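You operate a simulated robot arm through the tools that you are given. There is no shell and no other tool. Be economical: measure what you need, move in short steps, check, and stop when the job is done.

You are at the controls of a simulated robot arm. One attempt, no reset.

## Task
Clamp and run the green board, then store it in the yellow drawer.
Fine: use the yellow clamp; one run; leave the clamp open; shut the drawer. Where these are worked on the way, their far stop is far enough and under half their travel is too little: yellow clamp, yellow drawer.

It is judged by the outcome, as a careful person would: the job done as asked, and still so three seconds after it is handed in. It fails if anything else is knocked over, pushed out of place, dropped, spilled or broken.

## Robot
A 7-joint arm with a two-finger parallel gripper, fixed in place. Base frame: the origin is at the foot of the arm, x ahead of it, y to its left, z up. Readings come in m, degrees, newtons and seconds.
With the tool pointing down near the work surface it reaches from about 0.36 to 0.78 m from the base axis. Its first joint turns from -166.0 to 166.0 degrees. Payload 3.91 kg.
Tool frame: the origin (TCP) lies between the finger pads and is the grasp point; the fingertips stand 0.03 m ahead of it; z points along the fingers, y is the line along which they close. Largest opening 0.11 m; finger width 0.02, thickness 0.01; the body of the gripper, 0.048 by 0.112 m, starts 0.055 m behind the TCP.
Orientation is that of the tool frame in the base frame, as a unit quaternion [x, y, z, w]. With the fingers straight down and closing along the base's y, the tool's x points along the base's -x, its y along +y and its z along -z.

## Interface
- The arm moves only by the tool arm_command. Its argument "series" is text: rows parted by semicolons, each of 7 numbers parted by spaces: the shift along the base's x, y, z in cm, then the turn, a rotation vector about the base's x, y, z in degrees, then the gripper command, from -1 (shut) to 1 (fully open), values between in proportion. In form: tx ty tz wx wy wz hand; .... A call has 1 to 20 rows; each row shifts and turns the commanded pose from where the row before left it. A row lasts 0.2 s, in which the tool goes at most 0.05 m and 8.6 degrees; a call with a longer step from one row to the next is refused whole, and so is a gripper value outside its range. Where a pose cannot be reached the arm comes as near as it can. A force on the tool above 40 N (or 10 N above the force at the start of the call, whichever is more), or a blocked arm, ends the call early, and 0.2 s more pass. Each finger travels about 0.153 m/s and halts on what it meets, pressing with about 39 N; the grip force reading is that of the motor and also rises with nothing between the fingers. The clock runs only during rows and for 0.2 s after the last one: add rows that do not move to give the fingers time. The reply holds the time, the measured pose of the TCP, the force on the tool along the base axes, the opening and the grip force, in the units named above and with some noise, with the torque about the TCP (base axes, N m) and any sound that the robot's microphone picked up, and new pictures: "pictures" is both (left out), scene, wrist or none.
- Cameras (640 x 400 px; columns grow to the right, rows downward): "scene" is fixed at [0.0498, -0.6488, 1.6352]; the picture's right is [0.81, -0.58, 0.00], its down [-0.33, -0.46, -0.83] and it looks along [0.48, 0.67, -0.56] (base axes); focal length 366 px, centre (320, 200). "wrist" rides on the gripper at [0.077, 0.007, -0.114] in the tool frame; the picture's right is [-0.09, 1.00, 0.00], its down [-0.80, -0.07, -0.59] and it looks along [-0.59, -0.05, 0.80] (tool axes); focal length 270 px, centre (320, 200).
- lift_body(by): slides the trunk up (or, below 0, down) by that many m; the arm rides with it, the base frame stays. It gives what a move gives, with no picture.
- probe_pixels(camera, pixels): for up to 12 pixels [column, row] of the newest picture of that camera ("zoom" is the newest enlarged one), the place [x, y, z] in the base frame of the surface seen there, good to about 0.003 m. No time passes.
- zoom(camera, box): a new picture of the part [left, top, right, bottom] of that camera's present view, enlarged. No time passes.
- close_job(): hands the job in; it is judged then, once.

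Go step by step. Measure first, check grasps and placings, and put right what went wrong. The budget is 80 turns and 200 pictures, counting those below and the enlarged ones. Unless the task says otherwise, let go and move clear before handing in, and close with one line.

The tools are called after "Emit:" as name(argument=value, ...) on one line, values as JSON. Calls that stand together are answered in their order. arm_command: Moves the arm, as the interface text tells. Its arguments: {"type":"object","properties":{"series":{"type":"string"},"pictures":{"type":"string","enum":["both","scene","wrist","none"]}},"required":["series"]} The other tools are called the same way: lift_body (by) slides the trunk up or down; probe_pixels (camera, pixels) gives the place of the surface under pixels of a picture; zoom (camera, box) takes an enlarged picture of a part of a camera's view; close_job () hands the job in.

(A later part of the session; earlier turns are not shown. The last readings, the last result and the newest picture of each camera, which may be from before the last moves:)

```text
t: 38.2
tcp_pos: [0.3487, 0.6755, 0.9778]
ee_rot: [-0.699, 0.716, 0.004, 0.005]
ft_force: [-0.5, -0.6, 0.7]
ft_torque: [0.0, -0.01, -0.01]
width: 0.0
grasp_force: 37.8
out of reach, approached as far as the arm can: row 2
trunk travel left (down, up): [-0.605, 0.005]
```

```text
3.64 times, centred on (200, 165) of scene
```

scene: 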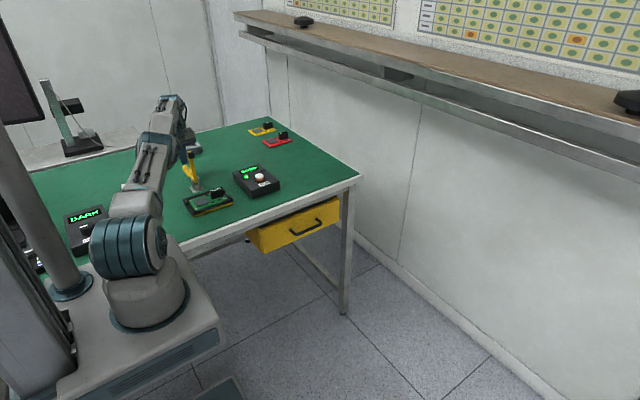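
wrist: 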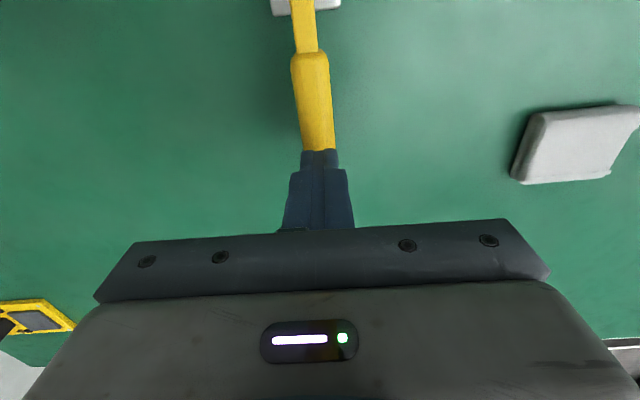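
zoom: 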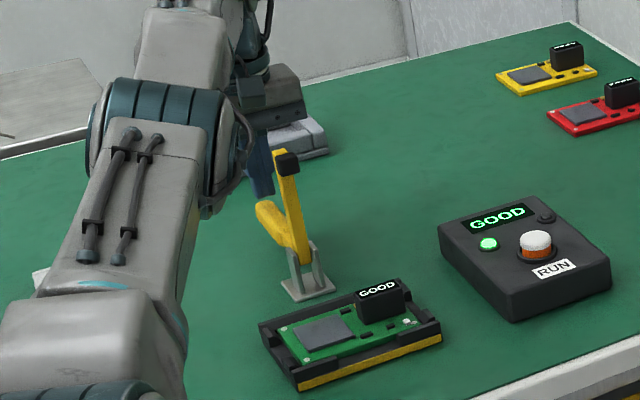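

The clamp arm is nearly upright. I'll back off upward carefully, keeping within reach.

Emit:
arm_command(series="0 -0.8 3 0 0 0 -1;0 -0.8 3 0 0 0 -1;0 -0.8 3.5 0 0 0 -1;0 0 3.5 0 0 0 -1;0 0 0 0 0 0 -1", pictures="both")

Emit:
zoom(camera="scene", box=[150, 110, 250, 220])

```text
t: 39.4
tcp_pos: [0.349, 0.6534, 1.1089]
ee_rot: [-0.698, 0.716, 0.002, 0.003]
ft_force: [-0.3, -0.1, -0.9]
ft_torque: [-0.02, -0.02, 0.0]
width: 0.0001
grasp_force: 37.7
trunk travel left (down, up): [-0.605, 0.005]
```

scene: 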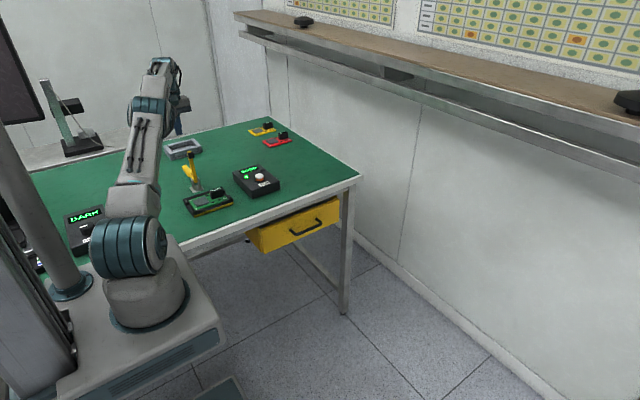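
wrist: 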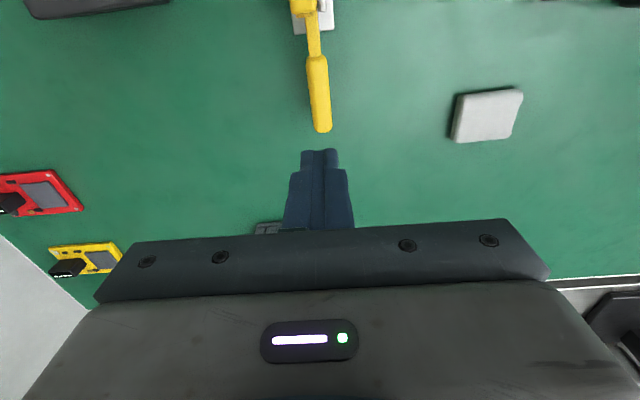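

```text
3.64 times, centred on (200, 165) of scene
```

zoom: 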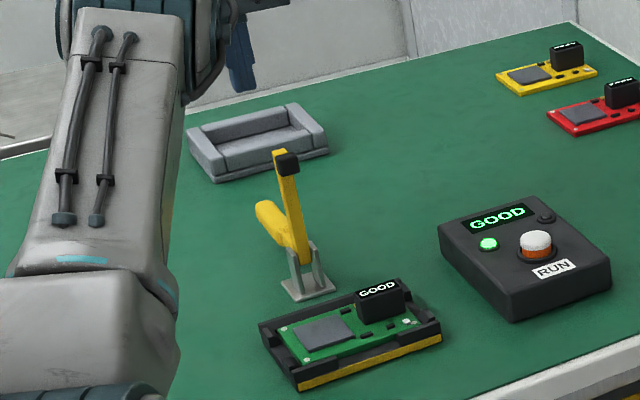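

The clamp is open again. Next is the drawer: I'll cross over, turn the tool back 90° and come to the front of the table.

Emit:
arm_command(series="1.8 -2.4 1 0 0 -8.2 -1;1.8 -2.8 0.8 0 0 -8.2 -1;1.8 -3.2 0 0 0 -8.2 -1;1.8 -3.2 0 0 0 -8.2 -1;1.8 -3.2 0 0 0 -8.2 -1;1.8 -3.2 0 0 0 -8.2 -1;1.8 -3.2 0 0 0 -8.2 -1;1.8 -3.2 0 0 0 -8.2 -1;1.8 -3.2 0 0 0 -8.2 -1;1.8 -3.2 0 0 0 -8.2 -1;1.8 -3.2 0 0 0 -6.5 -1;1 -4 -2 0 0 0 0;1 -4 -2 0 0 0 0;1 -4 -2 0 0 0 0;0 -4 -2 0 0 0 0;0 -4 -2 0 0 0 0;0 0 0 0 0 0 0", pictures="both")

```text
t: 43.0
tcp_pos: [0.5781, 0.1127, 1.0256]
ee_rot: [-0.001, 1.0, 0.0, 0.006]
ft_force: [0.0, -0.2, 0.1]
ft_torque: [-0.01, 0.0, -0.02]
width: 0.0549
grasp_force: 0.0
trunk travel left (down, up): [-0.605, 0.005]
```

scene: 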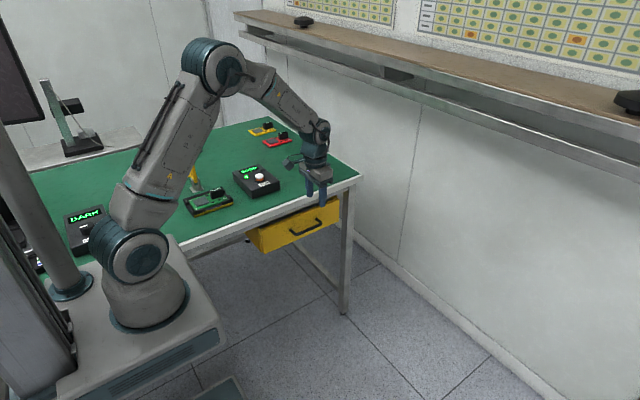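
wrist: 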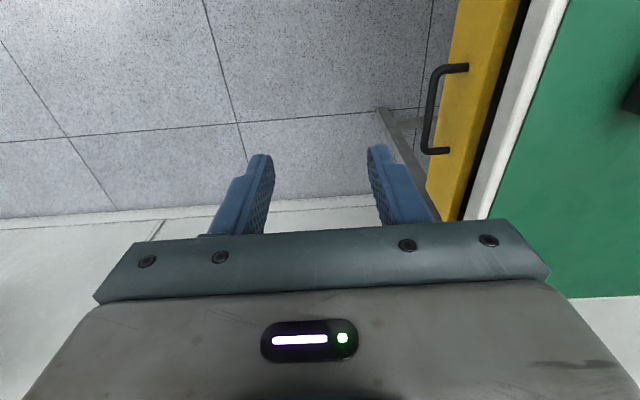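

The drawer handle is in clear view at (432,110). I'll measure it.

Emit:
probe_pixels(camera="wrist", pixels=[[430, 110], [434, 90], [427, 130], [455, 68], [440, 150], [470, 100], [500, 50], [450, 190], [530, 60], [485, 200], [462, 68], [447, 150]])

Emit:
zoom(camera="wrist", box=[380, 0, 580, 220])

Emit:
zoom(camera="scene", box=[230, 170, 380, 270])

```text
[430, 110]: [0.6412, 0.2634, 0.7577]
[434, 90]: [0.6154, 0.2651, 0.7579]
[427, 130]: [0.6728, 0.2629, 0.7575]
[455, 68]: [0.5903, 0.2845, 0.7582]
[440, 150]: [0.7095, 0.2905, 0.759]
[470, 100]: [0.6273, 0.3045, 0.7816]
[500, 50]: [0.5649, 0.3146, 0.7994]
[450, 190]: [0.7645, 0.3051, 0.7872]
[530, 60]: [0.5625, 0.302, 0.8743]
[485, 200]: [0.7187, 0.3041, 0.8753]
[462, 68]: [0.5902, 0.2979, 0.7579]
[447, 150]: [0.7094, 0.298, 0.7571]
```

```text
1.82 times, centred on (480, 110) of wrist
```

zoom: 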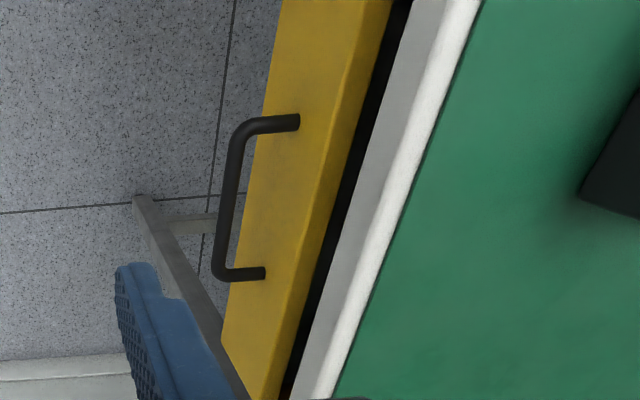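

```text
4.00 times, centred on (305, 220) of scene
```

zoom: 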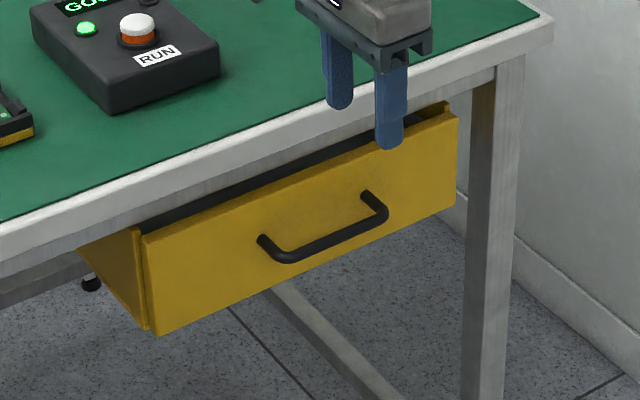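

The handle bar runs x 0.59–0.71 at y≈0.267, z≈0.753, and the drawer front is at y 0.304. I'll tilt the tool 60° forward to grip the bar without touching the table edge.

Emit:
arm_command(series="0.9 0.8 -2.7 7.5 0 0 -0.27;0.9 0.8 -2.7 7.5 0 0 -0.27;0.9 0.8 -2.7 7.5 0 0 -0.27;0.9 0.8 -2.7 7.5 0 0 -0.27;0.9 0.8 -2.7 7.5 0 0 -0.27;0.9 0.8 -2.7 7.5 0 0 -0.27;0.9 0.8 -2.7 7.5 0 0 -0.27;0.9 0.8 -2.7 7.5 0 0 -0.27;0 0 0 0 0 0 -0.27", pictures="both")

Emit:
zoom(camera="scene", box=[230, 170, 380, 270])

```text
t: 45.0
tcp_pos: [0.6476, 0.1762, 0.8088]
ee_rot: [0.001, 0.866, 0.5, 0.005]
ft_force: [-0.8, 0.2, 0.5]
ft_torque: [-0.01, 0.01, -0.02]
width: 0.0401
grasp_force: 0.0
trunk travel left (down, up): [-0.605, 0.005]
```

scene: 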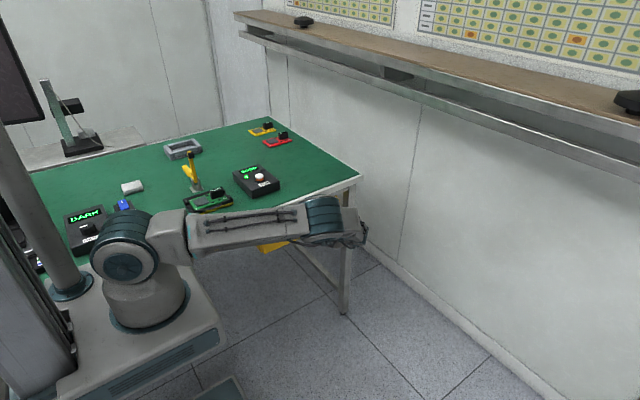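
wrist: 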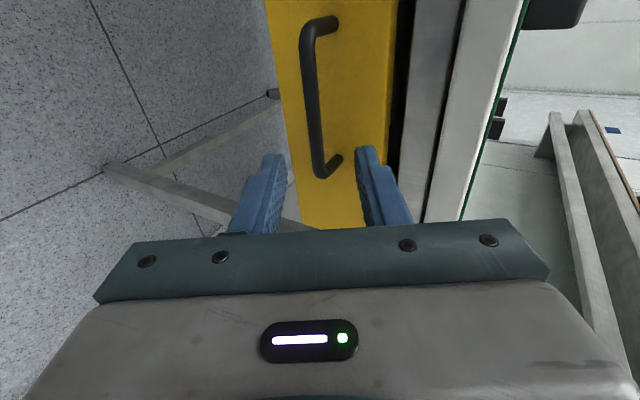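

```text
4.00 times, centred on (305, 220) of scene
```

zoom: 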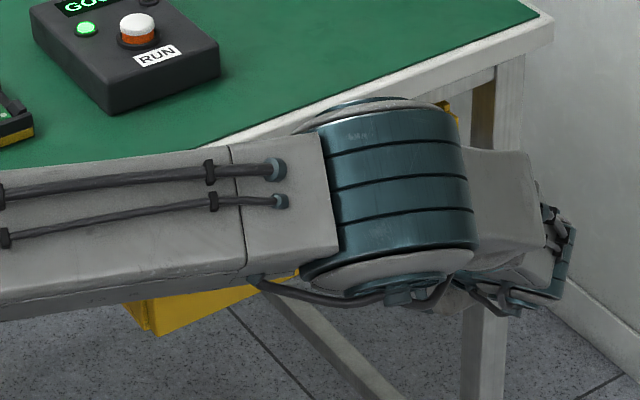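

The open fingers line up with the bar. I'll go in along the tool axis.

Emit:
arm_command(series="0 2.7 -1.63 0 0 0 -0.27;0 2.7 -1.63 0 0 0 -0.27;0 2.0 -1.2 0 0 0 -0.27;0 0 0 0 0 0 -0.27", pictures="wrist")

```text
t: 46.0
tcp_pos: [0.6504, 0.2503, 0.7664]
ee_rot: [0.002, 0.867, 0.498, 0.005]
ft_force: [-1.1, 0.1, 0.2]
ft_torque: [0.0, -0.03, 0.01]
width: 0.0402
grasp_force: 0.1
trunk travel left (down, up): [-0.605, 0.005]
```

wrist: 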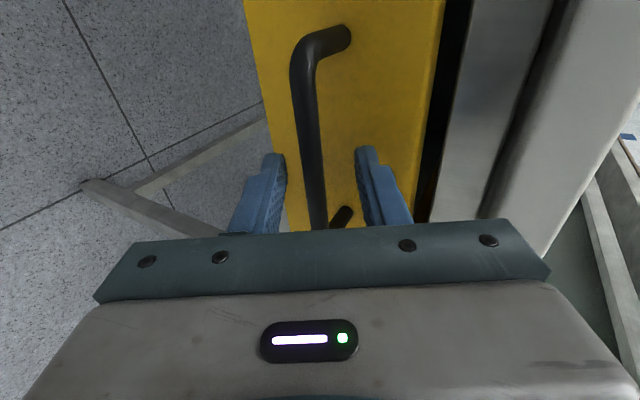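

The bar lies between the fingers. I'll go a little further and close.

Emit:
arm_command(series="0 0.6 -0.4 0 0 0 -0.27;0 0 0 0 0 0 -1;0 0 0 0 0 0 -1;0 0 0 0 0 0 -1", pictures="wrist")

```text
t: 47.0
tcp_pos: [0.6496, 0.2547, 0.7582]
ee_rot: [0.003, 0.868, 0.497, 0.004]
ft_force: [-6.1, -8.7, -17.3]
ft_torque: [-0.22, -0.83, -0.92]
width: 0.0118
grasp_force: 45.3
trunk travel left (down, up): [-0.605, 0.005]
```

wrist: 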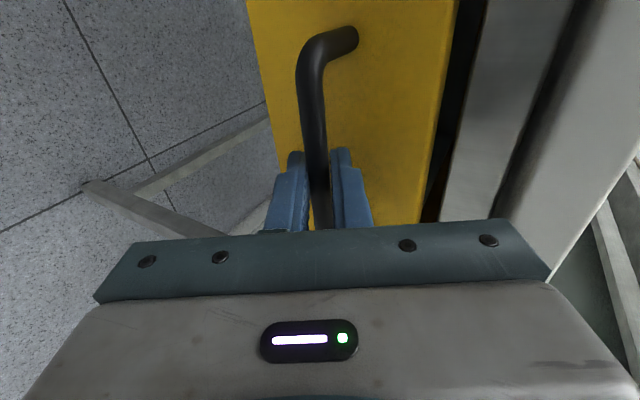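

The bar is gripped (opening 0.0118, 45 N). I'll ease down slightly to relieve the force and pull toward −y.

Emit:
arm_command(series="0 0 -0.5 0 0 0 -1;0 -1.5 0 0 0 0 -1;0 -2 0 0 0 0 -1;0 -2 0 0 0 0 -1;0 -2 0 0 0 0 -1;0 -2 0 0 0 0 -1;0 0 0 0 0 0 -1", pictures="both")

```text
t: 48.6
tcp_pos: [0.6501, 0.1602, 0.7582]
ee_rot: [0.002, 0.866, 0.5, 0.006]
ft_force: [0.5, -1.0, 17.2]
ft_torque: [0.14, 0.27, 0.64]
width: 0.0117
grasp_force: 44.8
trunk travel left (down, up): [-0.605, 0.005]
```

scene: 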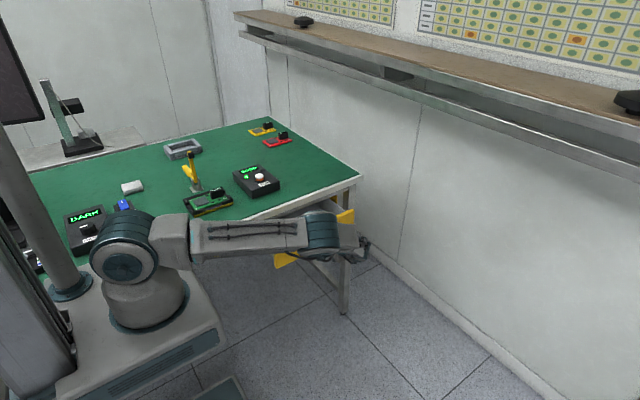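
wrist: 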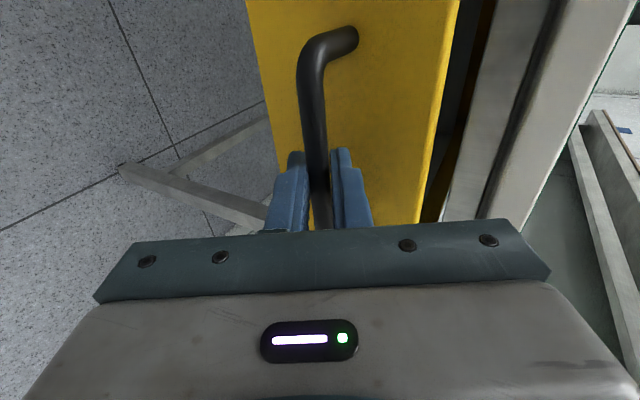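

The drawer has moved 9.5 cm. I'll keep pulling until its stop.

Emit:
arm_command(series="0 -2 0.25 0 0 0 -1;0 -2 0 0 0 0 -1;0 -2 0 0 0 0 -1;0 -2 0 0 0 0 -1;0 -2 0 0 0 0 -1;0 -2 0 0 0 0 -1;0 0 0 0 0 0 -1", pictures="both")

```text
t: 50.2
tcp_pos: [0.6494, 0.0416, 0.7582]
ee_rot: [0.003, 0.867, 0.498, 0.004]
ft_force: [-0.1, 0.1, -5.0]
ft_torque: [-0.13, -0.35, 0.01]
width: 0.0117
grasp_force: 45.1
trunk travel left (down, up): [-0.605, 0.005]
```

scene: 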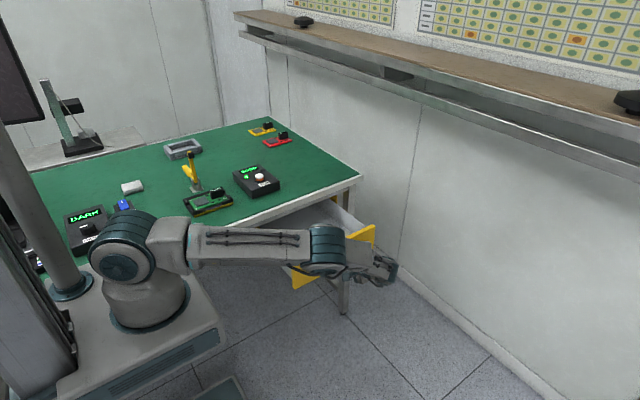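
wrist: 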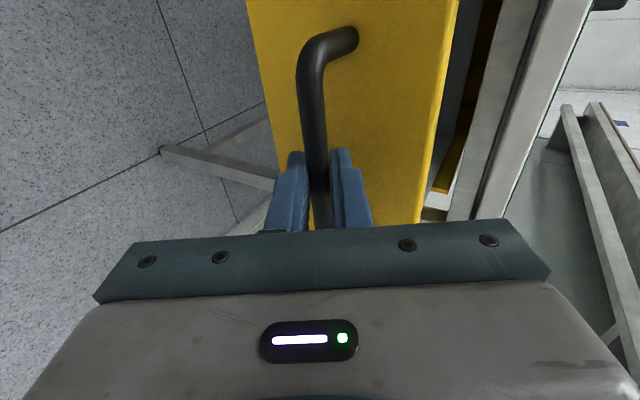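

Emit:
arm_command(series="0 -1.5 0 0 0 0 -1;0 -1.5 0 0 0 0 -1;0 -1.5 0 0 0 0 -1;0 0 0 0 0 0 -1", pictures="none")

```text
t: 51.2
tcp_pos: [0.6494, -0.0041, 0.7585]
ee_rot: [0.002, 0.866, 0.5, 0.005]
ft_force: [-0.5, 0.3, -6.1]
ft_torque: [-0.1, 0.39, 1.02]
width: 0.0117
grasp_force: 45.5
trunk travel left (down, up): [-0.605, 0.005]
```

The drawer is out by 26 cm, which is plenty. I'll let go and back off along the tool axis.

Emit:
arm_command(series="0 0 0 0 0 0 -0.27;0 0 0 0 0 0 -0.27;0 -2.6 1.5 0 0 0 -0.27;0 -3 1.8 0 0 0 -0.27;0 -3 1.8 0 0 0 -0.27;0 0 4 0 0 0 -0.27;0 0 4.5 0 0 0 -0.27;0 0 4.5 0 0 0 -0.27;0 0 0 0 0 0 -0.27", pictures="both")

```text
t: 53.2
tcp_pos: [0.6497, -0.0905, 0.9413]
ee_rot: [0.002, 0.866, 0.499, 0.005]
ft_force: [0.0, -0.1, 0.2]
ft_torque: [0.0, 0.02, -0.02]
width: 0.0402
grasp_force: 0.0
trunk travel left (down, up): [-0.605, 0.005]
```

scene: 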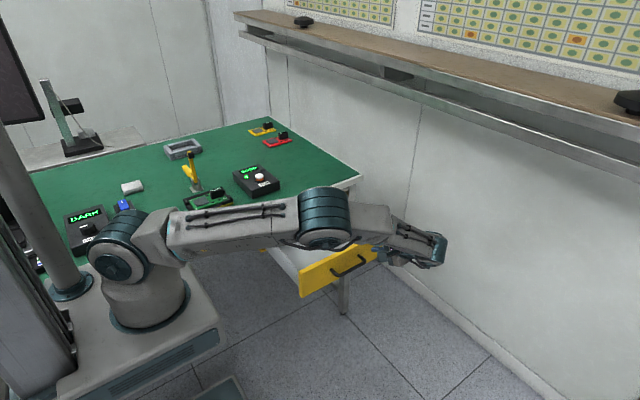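
wrist: 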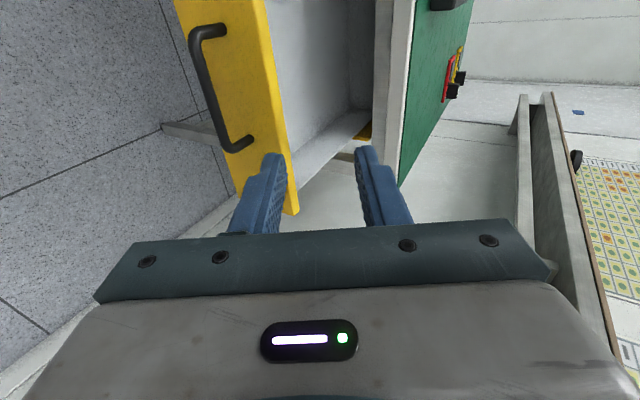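

The drawer stands open. I'll raise the tool, bring it vertical and move back toward the board.

Emit:
arm_command(series="0 0 4 -7.5 0 0 0.3;0 0 4 -7.5 0 0 0.3;0 0 4 -7.5 0 0 0.3;0 0 4 -7.5 0 0 0.3;0 0 2 -7.5 0 0 0.3;-1 3 0 -7.5 0 0 0.3;-1 3.5 0 -7.5 0 0 0.3;-1.5 4 0 -7.5 0 0 0.3;-1.8 4 0 0 0 0 0.3;-1.8 4 0 0 0 0 0.3;-1.8 4 0 0 0 0 0.3;-1.8 4 0 0 0 0 0.3;-1.8 4 0 0 0 0 0.3;-1.8 4 0 0 0 0 0.3;-1.8 4 0 0 0 0 0.3;-2.5 3.5 0 0 0 0 0.3;-2.5 3.5 0 0 0 0 0.3;-2.5 3 0 0 0 0 0.3;0 0 0 0 0 0 0.3", pictures="both")

```text
t: 57.2
tcp_pos: [0.4128, 0.3965, 1.12]
ee_rot: [0.0, 1.0, 0.0, 0.006]
ft_force: [0.5, -0.4, -0.5]
ft_torque: [0.02, 0.0, 0.02]
width: 0.0716
grasp_force: 0.2
trunk travel left (down, up): [-0.605, 0.005]
```

scene: 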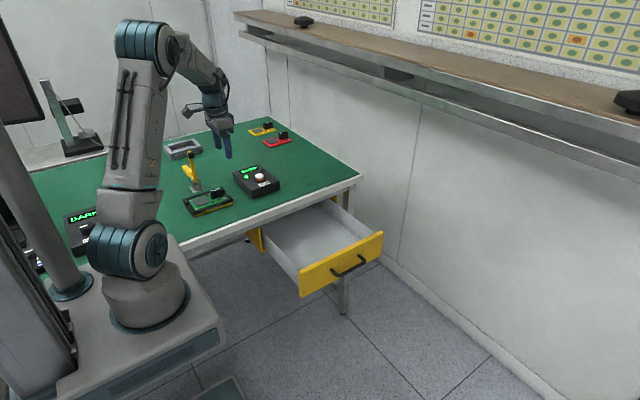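
wrist: 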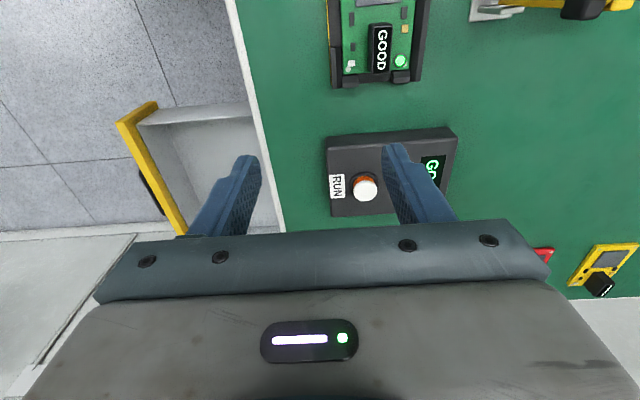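

Now I'll measure the connector and board, and the inside of the drawer.

Emit:
zoom(camera="wrist", box=[310, 0, 450, 100])

Emit:
probe_pixels(camera="wrist", pixels=[[369, 28], [388, 28], [369, 70], [388, 70], [378, 48], [350, 40], [405, 40], [395, 5], [355, 65]])

Emit:
probe_pixels(camera="scene", pixels=[[310, 245], [330, 232], [345, 240], [300, 226], [320, 255], [335, 215], [300, 268], [380, 236], [292, 270], [302, 285]])

```text
4.00 times, centred on (380, 50) of wrist
```

zoom: 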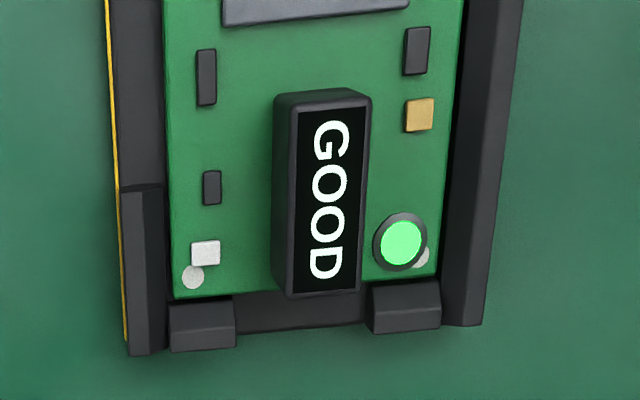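

```text
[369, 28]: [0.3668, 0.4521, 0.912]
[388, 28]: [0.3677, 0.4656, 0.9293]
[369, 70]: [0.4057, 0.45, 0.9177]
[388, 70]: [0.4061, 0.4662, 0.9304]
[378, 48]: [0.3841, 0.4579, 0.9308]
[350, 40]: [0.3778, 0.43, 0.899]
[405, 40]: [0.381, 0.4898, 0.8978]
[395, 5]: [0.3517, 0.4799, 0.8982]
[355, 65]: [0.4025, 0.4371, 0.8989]
```

```text
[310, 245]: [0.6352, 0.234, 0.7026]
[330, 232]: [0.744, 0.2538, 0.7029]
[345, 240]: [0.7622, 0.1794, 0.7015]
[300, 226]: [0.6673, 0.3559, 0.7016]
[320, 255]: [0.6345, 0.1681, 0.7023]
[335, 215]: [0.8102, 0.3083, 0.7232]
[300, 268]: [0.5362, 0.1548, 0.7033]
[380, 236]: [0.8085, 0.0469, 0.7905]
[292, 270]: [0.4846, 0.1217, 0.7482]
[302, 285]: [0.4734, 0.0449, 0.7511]
```

The connector spans x 0.366–0.407 and y 0.450–0.467, with its top at z 0.931. I'll come down over it with the fingers open to 45 mm.

Emit:
arm_command(series="-0.9 2.1 0 0 0 0 -0.18;-0.9 2.1 -2 0 0 0 -0.18;-0.9 2.05 -4 0 0 0 -0.18;0 0 -4 0 0 0 -0.18;0 0 -3 0 0 0 -0.18;0 0 0 0 0 0 -0.18", pictures="both")

Emit:
zoom(camera="scene", box=[160, 120, 260, 220])

```text
t: 58.6
tcp_pos: [0.3852, 0.4595, 0.9899]
ee_rot: [-0.001, 1.0, -0.001, 0.007]
ft_force: [0.2, 0.3, -0.1]
ft_torque: [0.02, -0.04, 0.01]
width: 0.0449
grasp_force: 0.1
trunk travel left (down, up): [-0.605, 0.005]
```

scene: 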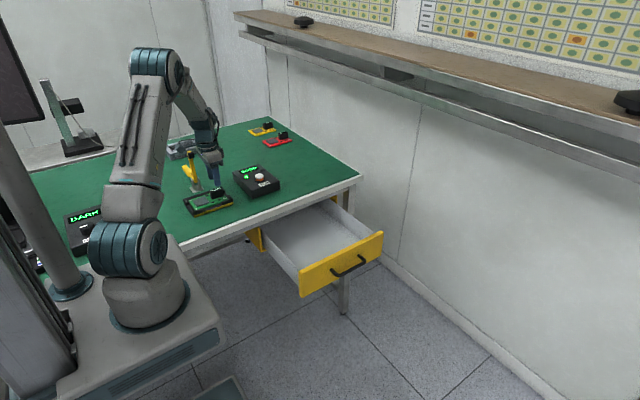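
wrist: 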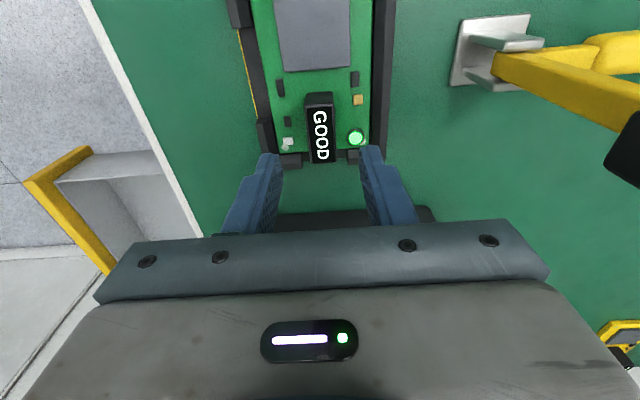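

```text
4.00 times, centred on (210, 170) of scene
```

zoom: 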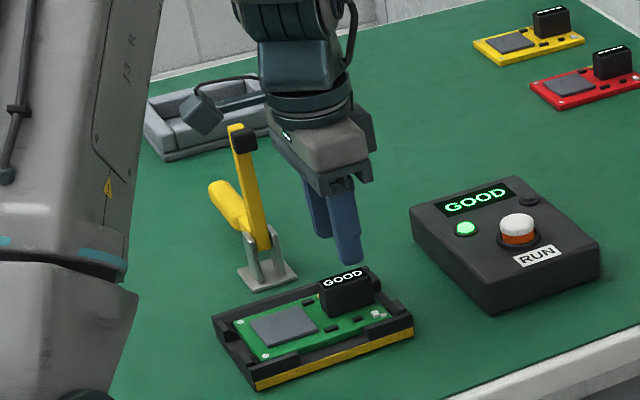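

Emit:
arm_command(series="0 0 -2 0 0 0 -0.18;0 0 -2 0 0 0 -0.18;0 0 -1 0 0 0 -0.18;0 0 0 0 0 0 -0.18;0 0 0 0 0 0 -1;0 0 0 0 0 0 -1;0 0 0 0 0 0 -1", pictures="wrist")

```text
t: 60.2
tcp_pos: [0.3862, 0.4598, 0.9403]
ee_rot: [-0.001, 1.0, -0.001, 0.006]
ft_force: [-0.2, 1.3, 1.0]
ft_torque: [0.09, 0.05, -0.05]
width: 0.019
grasp_force: 39.5
trunk travel left (down, up): [-0.605, 0.005]
```

wrist: 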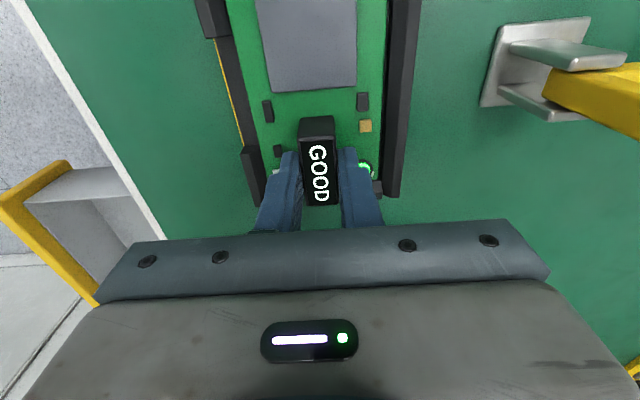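

The connector is gripped (width 0.019, 39.5 N). I'll lift slowly and check that only the board comes up.

Emit:
arm_command(series="0 0 0.5 0 0 0 -1;0 0 1 0 0 0 -1;0 0 1.5 0 0 0 -1;0 0 2 0 0 0 -1;0 0 0 0 0 0 -1", pictures="both")

Emit:
zoom(camera="scene", box=[160, 120, 260, 220])

```text
t: 61.4
tcp_pos: [0.3864, 0.4592, 0.9904]
ee_rot: [-0.001, 1.0, -0.001, 0.005]
ft_force: [0.9, 0.2, -0.7]
ft_torque: [-0.01, -0.02, -0.01]
width: 0.0
grasp_force: 37.5
trunk travel left (down, up): [-0.605, 0.005]
```

scene: 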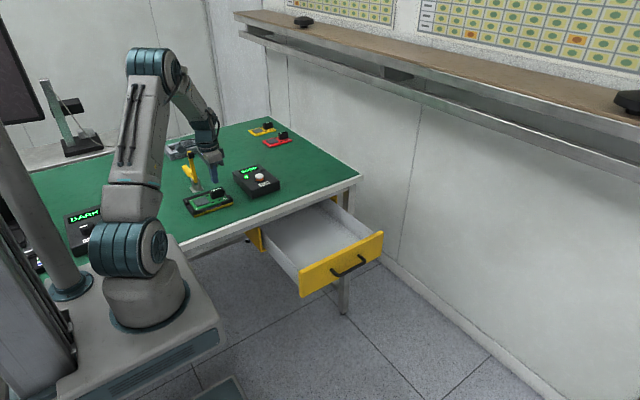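
wrist: 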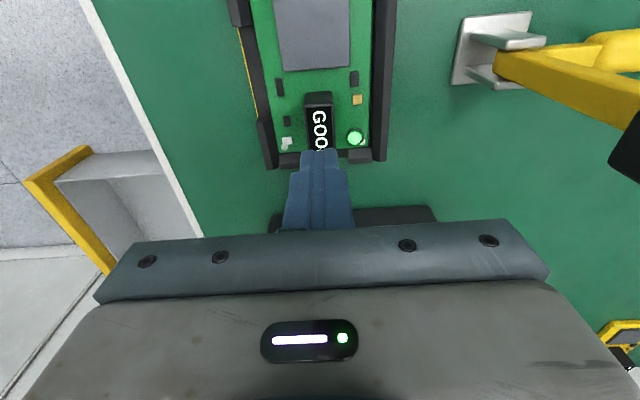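

```text
4.00 times, centred on (210, 170) of scene
```

zoom: 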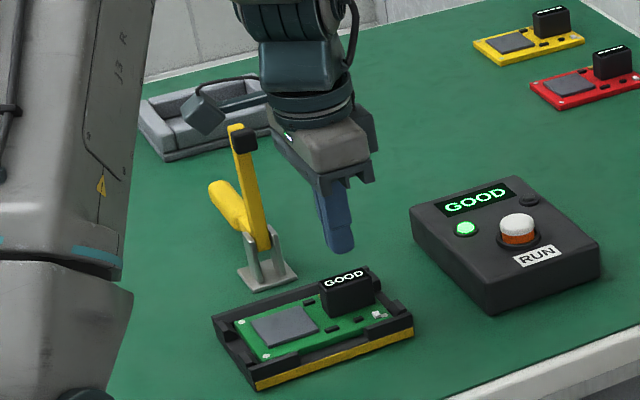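

The fingers slipped off and the board stayed in the holder, apparently unmoved. I'll look closely at how the holder keeps it.

Emit:
zoom(camera="scene", box=[180, 180, 236, 220])

Emit:
zoom(camera="wrist", box=[210, 0, 430, 180])

Emit:
probe_pixels(camera="wrist", pixels=[[263, 140], [290, 158], [360, 155], [380, 155], [325, 155], [245, 30], [382, 60], [240, 10], [318, 100], [318, 125], [285, 150], [355, 137]])

```text
10.00 times, centred on (208, 200) of scene
```

zoom: 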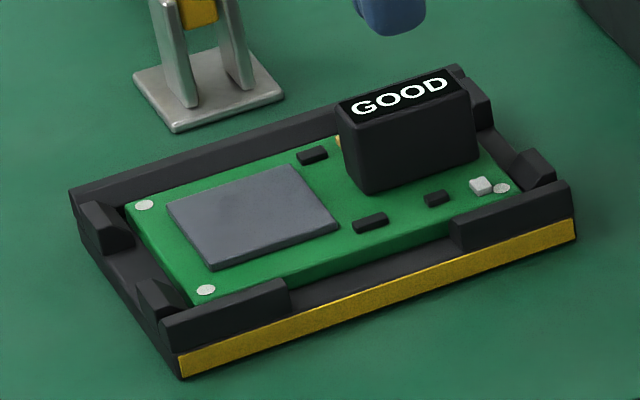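

```text
2.22 times, centred on (320, 90) of wrist
```

zoom: 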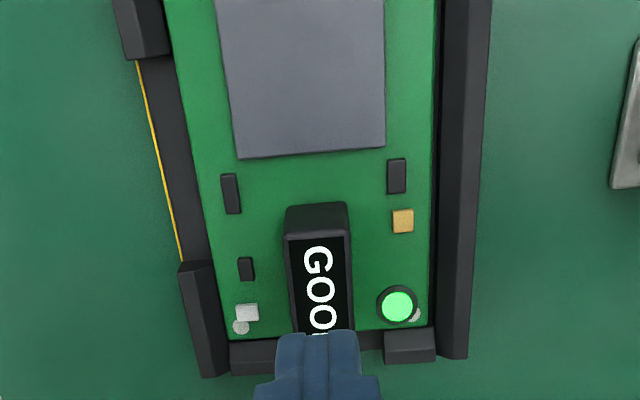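

```text
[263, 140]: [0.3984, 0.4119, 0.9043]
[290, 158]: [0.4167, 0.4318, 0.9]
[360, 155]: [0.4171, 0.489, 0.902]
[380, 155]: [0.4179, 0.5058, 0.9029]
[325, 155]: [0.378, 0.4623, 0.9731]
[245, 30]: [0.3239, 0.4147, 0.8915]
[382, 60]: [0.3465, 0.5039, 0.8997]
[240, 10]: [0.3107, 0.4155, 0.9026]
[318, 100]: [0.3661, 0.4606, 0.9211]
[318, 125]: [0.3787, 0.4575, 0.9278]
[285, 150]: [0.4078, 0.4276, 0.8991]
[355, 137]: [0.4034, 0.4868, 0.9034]
```

The holder's walls do not overlap the board, so it should lift straight out. The board sits at about −2.4° yaw and my grip was shallow. I'll align the yaw, grip deeper and lift more slowly.

Emit:
arm_command(series="-0.2 0 0 0 0 -2.4 -0.18;0 0 0 0 0 0 -0.18;0 0 -2.5 0 0 0 -0.18;0 0 -2.5 0 0 0 -0.18;0 0 -0.6 0 0 0 -0.18;0 0 0 0 0 0 -0.18;0 0 0 0 0 0 -1;0 0 0 0 0 0 -1;0 0 0 0 0 0 -1;0 0 0 0 0 0 -1", pictures="wrist")

```text
t: 63.6
tcp_pos: [0.3836, 0.4595, 0.9342]
ee_rot: [0.019, 1.0, -0.001, 0.006]
ft_force: [1.3, 4.1, 0.0]
ft_torque: [0.14, -0.08, 0.55]
width: 0.0195
grasp_force: 38.3
trunk travel left (down, up): [-0.605, 0.005]
```

wrist: 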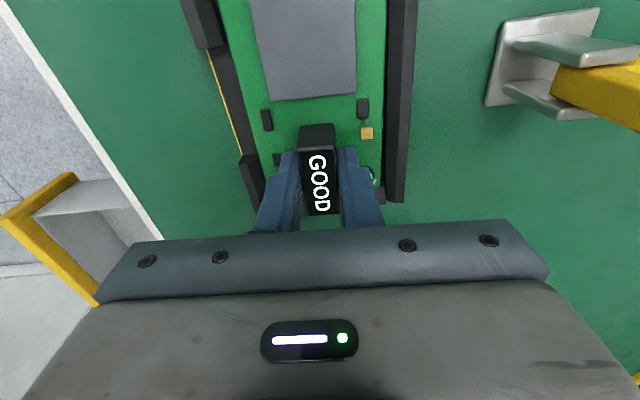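

The 0.55 N·m torque about z says the −2.4° turn was wrong and yaw 0 was aligned. I'll open, turn back, close and try a slow lift.

Emit:
arm_command(series="0 0 0 0 0 0 -0.3;0 0 0 0 0 2.4 -0.3;0 0 0 0 0 0 -0.3;0 0 0 0 0 0 -1;0 0 0 0 0 0 -1;0 0 0 0 0 0 -1;0 0 0.3 0 0 0 -1;0 0 0.3 0 0 0 -1;0 0 0.3 0 0 0 -1;0 0 0 0 0 0 -1", pictures="both")

Emit:
zoom(camera="scene", box=[180, 170, 250, 220])

```text
t: 65.8
tcp_pos: [0.3842, 0.459, 0.9433]
ee_rot: [-0.001, 1.0, -0.001, 0.005]
ft_force: [-0.2, -0.6, -1.6]
ft_torque: [-0.02, -0.04, 0.02]
width: 0.0195
grasp_force: 39.4
trunk travel left (down, up): [-0.605, 0.005]
```

scene: 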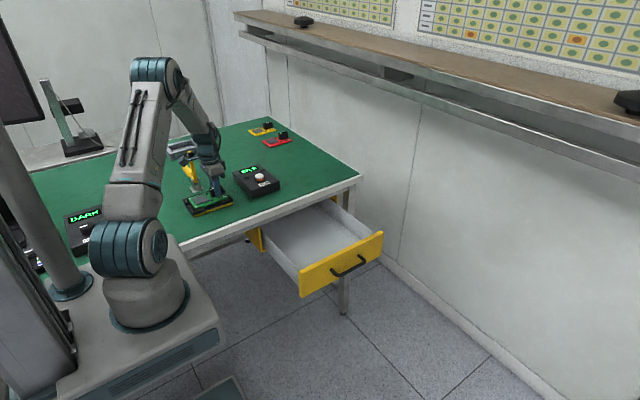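
wrist: 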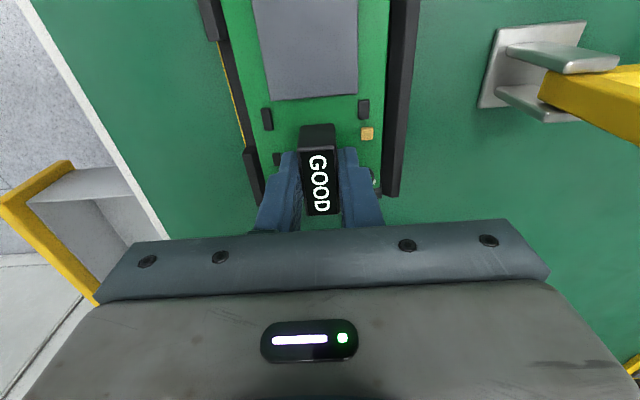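

```text
8.00 times, centred on (215, 195) of scene
```

zoom: 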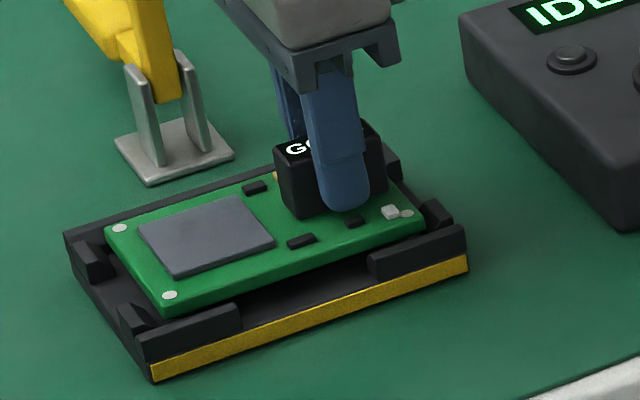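

The board is rising with the gripper, level and clear of the holder. I'll lift higher and carry it over the drawer.

Emit:
arm_command(series="0 0 1 0 0 0 -1;0 0 1.5 0 0 0 -1;0 0 2 0 0 0 -1;0 0 2 0 0 0 -1;0 0 2 0 0 0 -1;0.5 -2 1 0 0 0 -1;1 -2.5 0 0 0 0 -1;1.5 -2.5 0 0 0 0 -1;2 -2.5 0 0 0 0 -1;2 -2.5 0 0 0 0 -1;2 -2.5 0 0 0 0 -1;0 0 0 0 0 0 -1", pictures="both")

```text
t: 68.4
tcp_pos: [0.4745, 0.3132, 1.0383]
ee_rot: [-0.001, 1.0, 0.0, 0.005]
ft_force: [0.0, -0.4, -1.0]
ft_torque: [-0.04, -0.04, -0.04]
width: 0.0195
grasp_force: 38.7
trunk travel left (down, up): [-0.605, 0.005]
```

scene: 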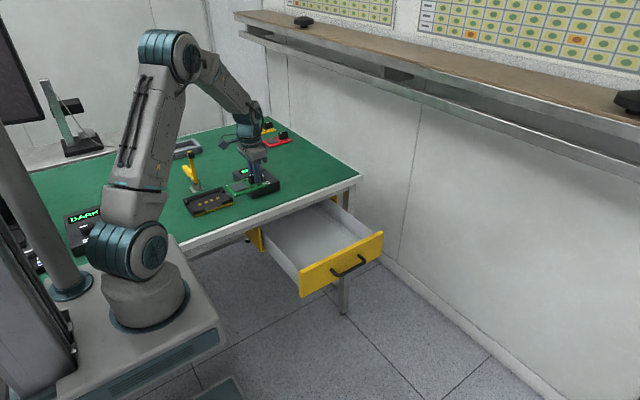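
wrist: 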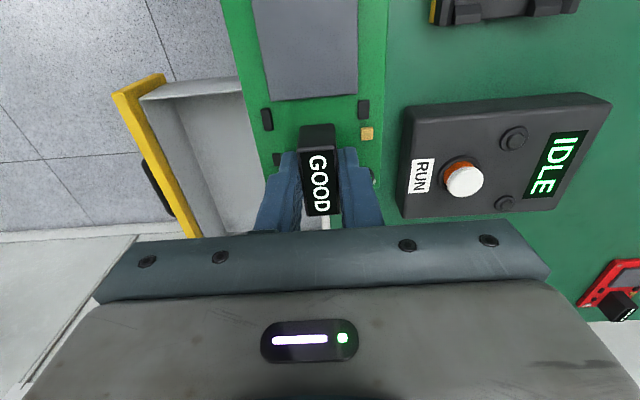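

The board is held firmly. I'm carrying on to above the drawer, then down to z 0.86.

Emit:
arm_command(series="2.5 -2.2 0 0 0 0 -1;2.5 -2.2 0 0 0 0 -1;2.5 -2.2 0 0 0 0 -1;2.5 -2.2 0 0 0 0 -1;2.5 -2.2 0 0 0 0 -1;2.5 -2.2 0 0 0 0 -1;2.5 -2.2 0 0 0 0 -1;0 0 -3 0 0 0 -1;0 0 -3 0 0 0 -1;0 0 -3 0 0 0 -1;0 0 -3 0 0 0 -1;0 0 -3 0 0 0 -1;0 0 -3 0 0 0 -1;0 0 0 0 0 0 -1", pictures="both")

```text
t: 71.4
tcp_pos: [0.6495, 0.1593, 0.8567]
ee_rot: [-0.002, 1.0, -0.001, 0.005]
ft_force: [1.3, -0.6, -2.4]
ft_torque: [0.0, 0.01, -0.03]
width: 0.0198
grasp_force: 39.6
trunk travel left (down, up): [-0.605, 0.005]
```

scene: 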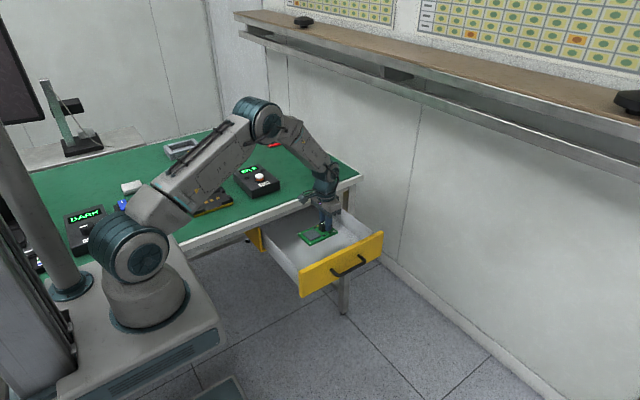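
wrist: 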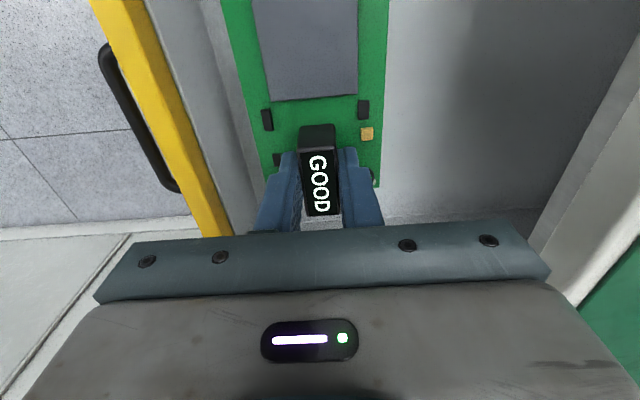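

The board is above the drawer floor and clear of its walls. I'm lowering until it touches down, expected near z 0.745.

Emit:
arm_command(series="0 0 -3 0 0 0 -1;0 0 -3 0 0 0 -1;0 0 -2.5 0 0 0 -1;0 0 -1.5 0 0 0 -1;0 0 -0.6 0 0 0 -1;0 0 -0.4 0 0 0 -1;0 0 0 0 0 0 -1", pictures="both")

Emit:
zoom(camera="scene", box=[260, 180, 400, 300])

```text
t: 73.0
tcp_pos: [0.6495, 0.1599, 0.7474]
ee_rot: [-0.001, 1.0, -0.001, 0.005]
ft_force: [-0.2, 0.0, -0.7]
ft_torque: [0.01, 0.0, 0.01]
width: 0.0194
grasp_force: 38.9
trunk travel left (down, up): [-0.605, 0.005]
```

scene: 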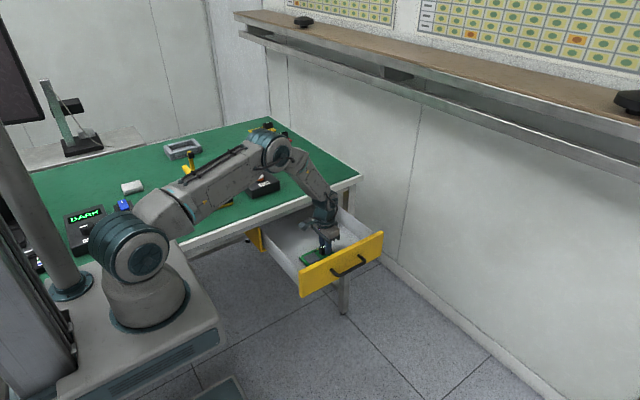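
wrist: 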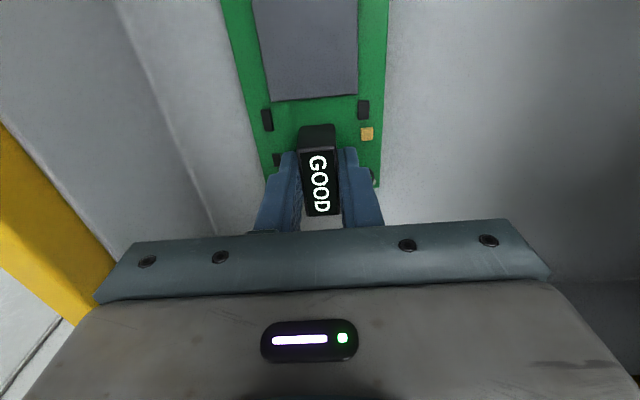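

```text
3.33 times, centred on (330, 240) of scene
```

zoom: 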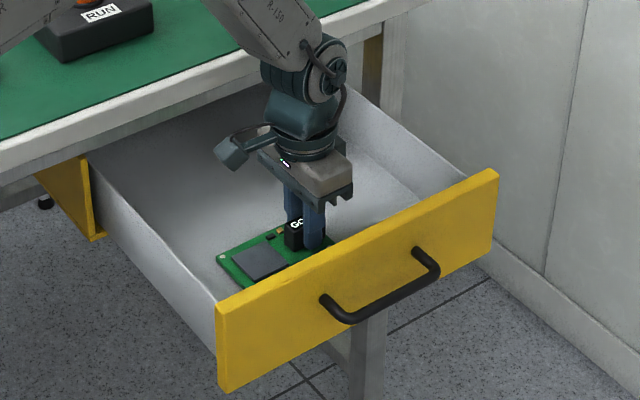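

Emit:
arm_command(series="0 0 -0.3 0 0 0 -1;0 0 -0.2 0 0 0 -1;0 0 0 0 0 0 -1", pictures="none")

```text
t: 73.8
tcp_pos: [0.6495, 0.1594, 0.7419]
ee_rot: [-0.001, 1.0, 0.0, 0.006]
ft_force: [-0.3, 0.2, -1.1]
ft_torque: [-0.01, -0.01, 0.0]
width: 0.0197
grasp_force: 39.1
trunk travel left (down, up): [-0.605, 0.005]
```

Emit:
arm_command(series="0 0 -0.2 0 0 0 -1;0 0 -0.2 0 0 0 -1;0 0 0 0 0 0 -1", pictures="none")

```text
t: 74.6
tcp_pos: [0.6494, 0.1582, 0.7433]
ee_rot: [0.0, 1.0, 0.0, 0.009]
ft_force: [-0.5, -0.2, 29.4]
ft_torque: [-0.01, 0.71, 0.0]
width: 0.0196
grasp_force: 38.9
trunk travel left (down, up): [-0.605, 0.005]
```

The board is on the drawer floor (29 N). I'll ease up a little, let go and lift away.

Emit:
arm_command(series="0 0 0.3 0 0 0 -1;0 0 0 0 0 0 -0.3;0 0 0 0 0 0 -0.3;0 0 3 0 0 0 -0.3;0 0 4 0 0 0 -0.3;0 0 4 0 0 0 -0.3;0 0 4 0 0 0 -0.3;0 0 4 0 0 0 -0.3;0 0 0 0 0 0 -0.3", pictures="both")

Emit:
zoom(camera="scene", box=[260, 180, 400, 300])

```text
t: 76.6
tcp_pos: [0.6497, 0.1572, 0.9322]
ee_rot: [0.0, 1.0, -0.001, 0.005]
ft_force: [0.6, 0.4, 0.7]
ft_torque: [0.0, -0.01, -0.01]
width: 0.0383
grasp_force: 0.1
trunk travel left (down, up): [-0.605, 0.005]
```

scene: 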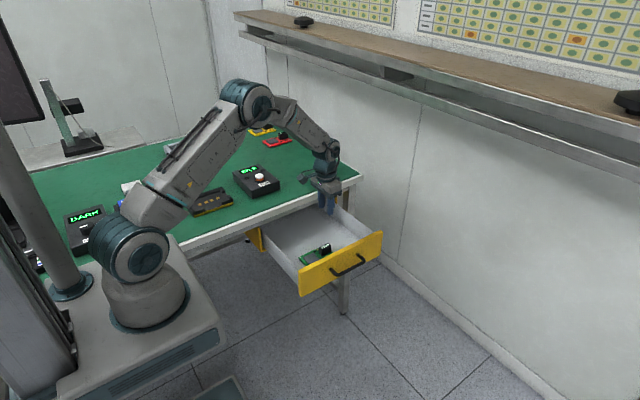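
wrist: 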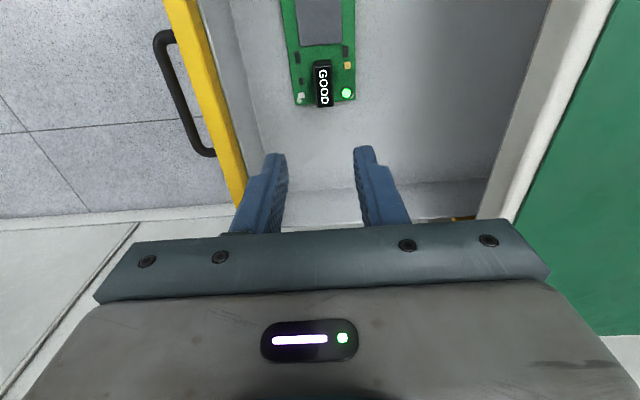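

```text
3.33 times, centred on (330, 240) of scene
```

zoom: 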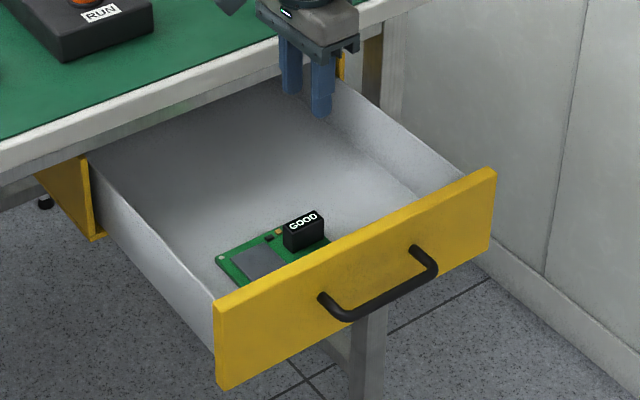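

The board lies flat in the drawer. To shut it I'll grip the handle again, which is now at y≈0.008, with the same 60° tilt.

Emit:
arm_command(series="0 -3 0 7.5 0 0 -0.27;0 -3 0 7.5 0 0 -0.27;0 -3 0 7.5 0 0 -0.27;0 -3 0 7.5 0 0 -0.27;0 -3 0 7.5 0 0 -0.27;0 -3 0 7.5 0 0 -0.27;0 -3 0 7.5 0 0 -0.27;0 -3 0 7.5 0 0 -0.27;0 0 -3 0 0 0 -0.27;0 0 -3 0 0 0 -0.27;0 0 -3 0 0 0 -0.27;0 0 -3.3 0 0 0 -0.27;0 0 0 0 0 0 -0.27", pictures="both")

```text
t: 79.4
tcp_pos: [0.6489, -0.0812, 0.8097]
ee_rot: [0.002, 0.867, 0.499, 0.006]
ft_force: [-0.7, 0.3, -0.2]
ft_torque: [-0.02, -0.01, 0.0]
width: 0.0402
grasp_force: 0.0
trunk travel left (down, up): [-0.605, 0.005]
```

scene: 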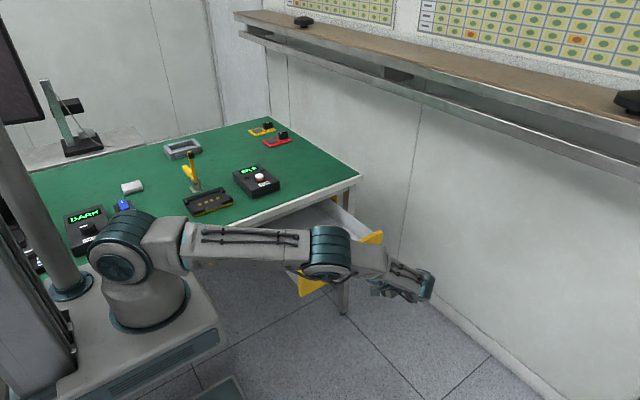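
wrist: 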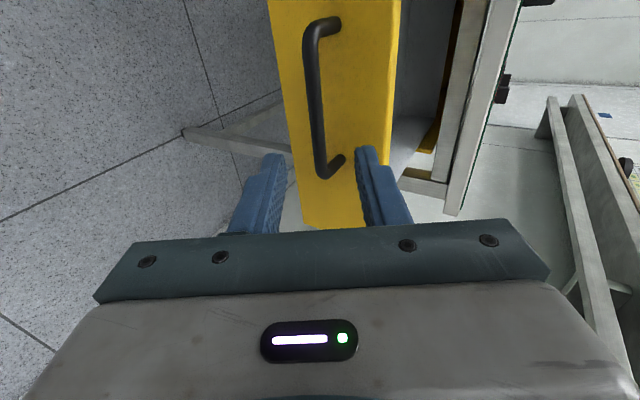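

The view matches the earlier approach. I'll go in, close on the bar and start pushing.

Emit:
arm_command(series="0 2.6 -1.6 0 0 0 -0.27;0 2.6 -1.6 0 0 0 -0.27;0 2.3 -1.7 0 0 0 -0.27;0 0 0 0 0 0 -0.27;0 0 -0.2 0 0 0 -1;0 0 0 0 0 0 -1;0 0 0 0 0 0 -1", pictures="wrist")

```text
t: 81.0
tcp_pos: [0.6485, -0.0057, 0.7617]
ee_rot: [0.001, 0.866, 0.5, 0.006]
ft_force: [0.6, 2.2, 23.0]
ft_torque: [0.42, 0.61, 1.21]
width: 0.0113
grasp_force: 45.1
trunk travel left (down, up): [-0.605, 0.005]
```

wrist: 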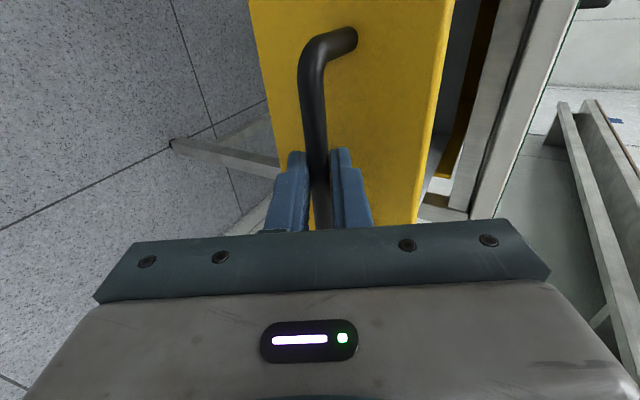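

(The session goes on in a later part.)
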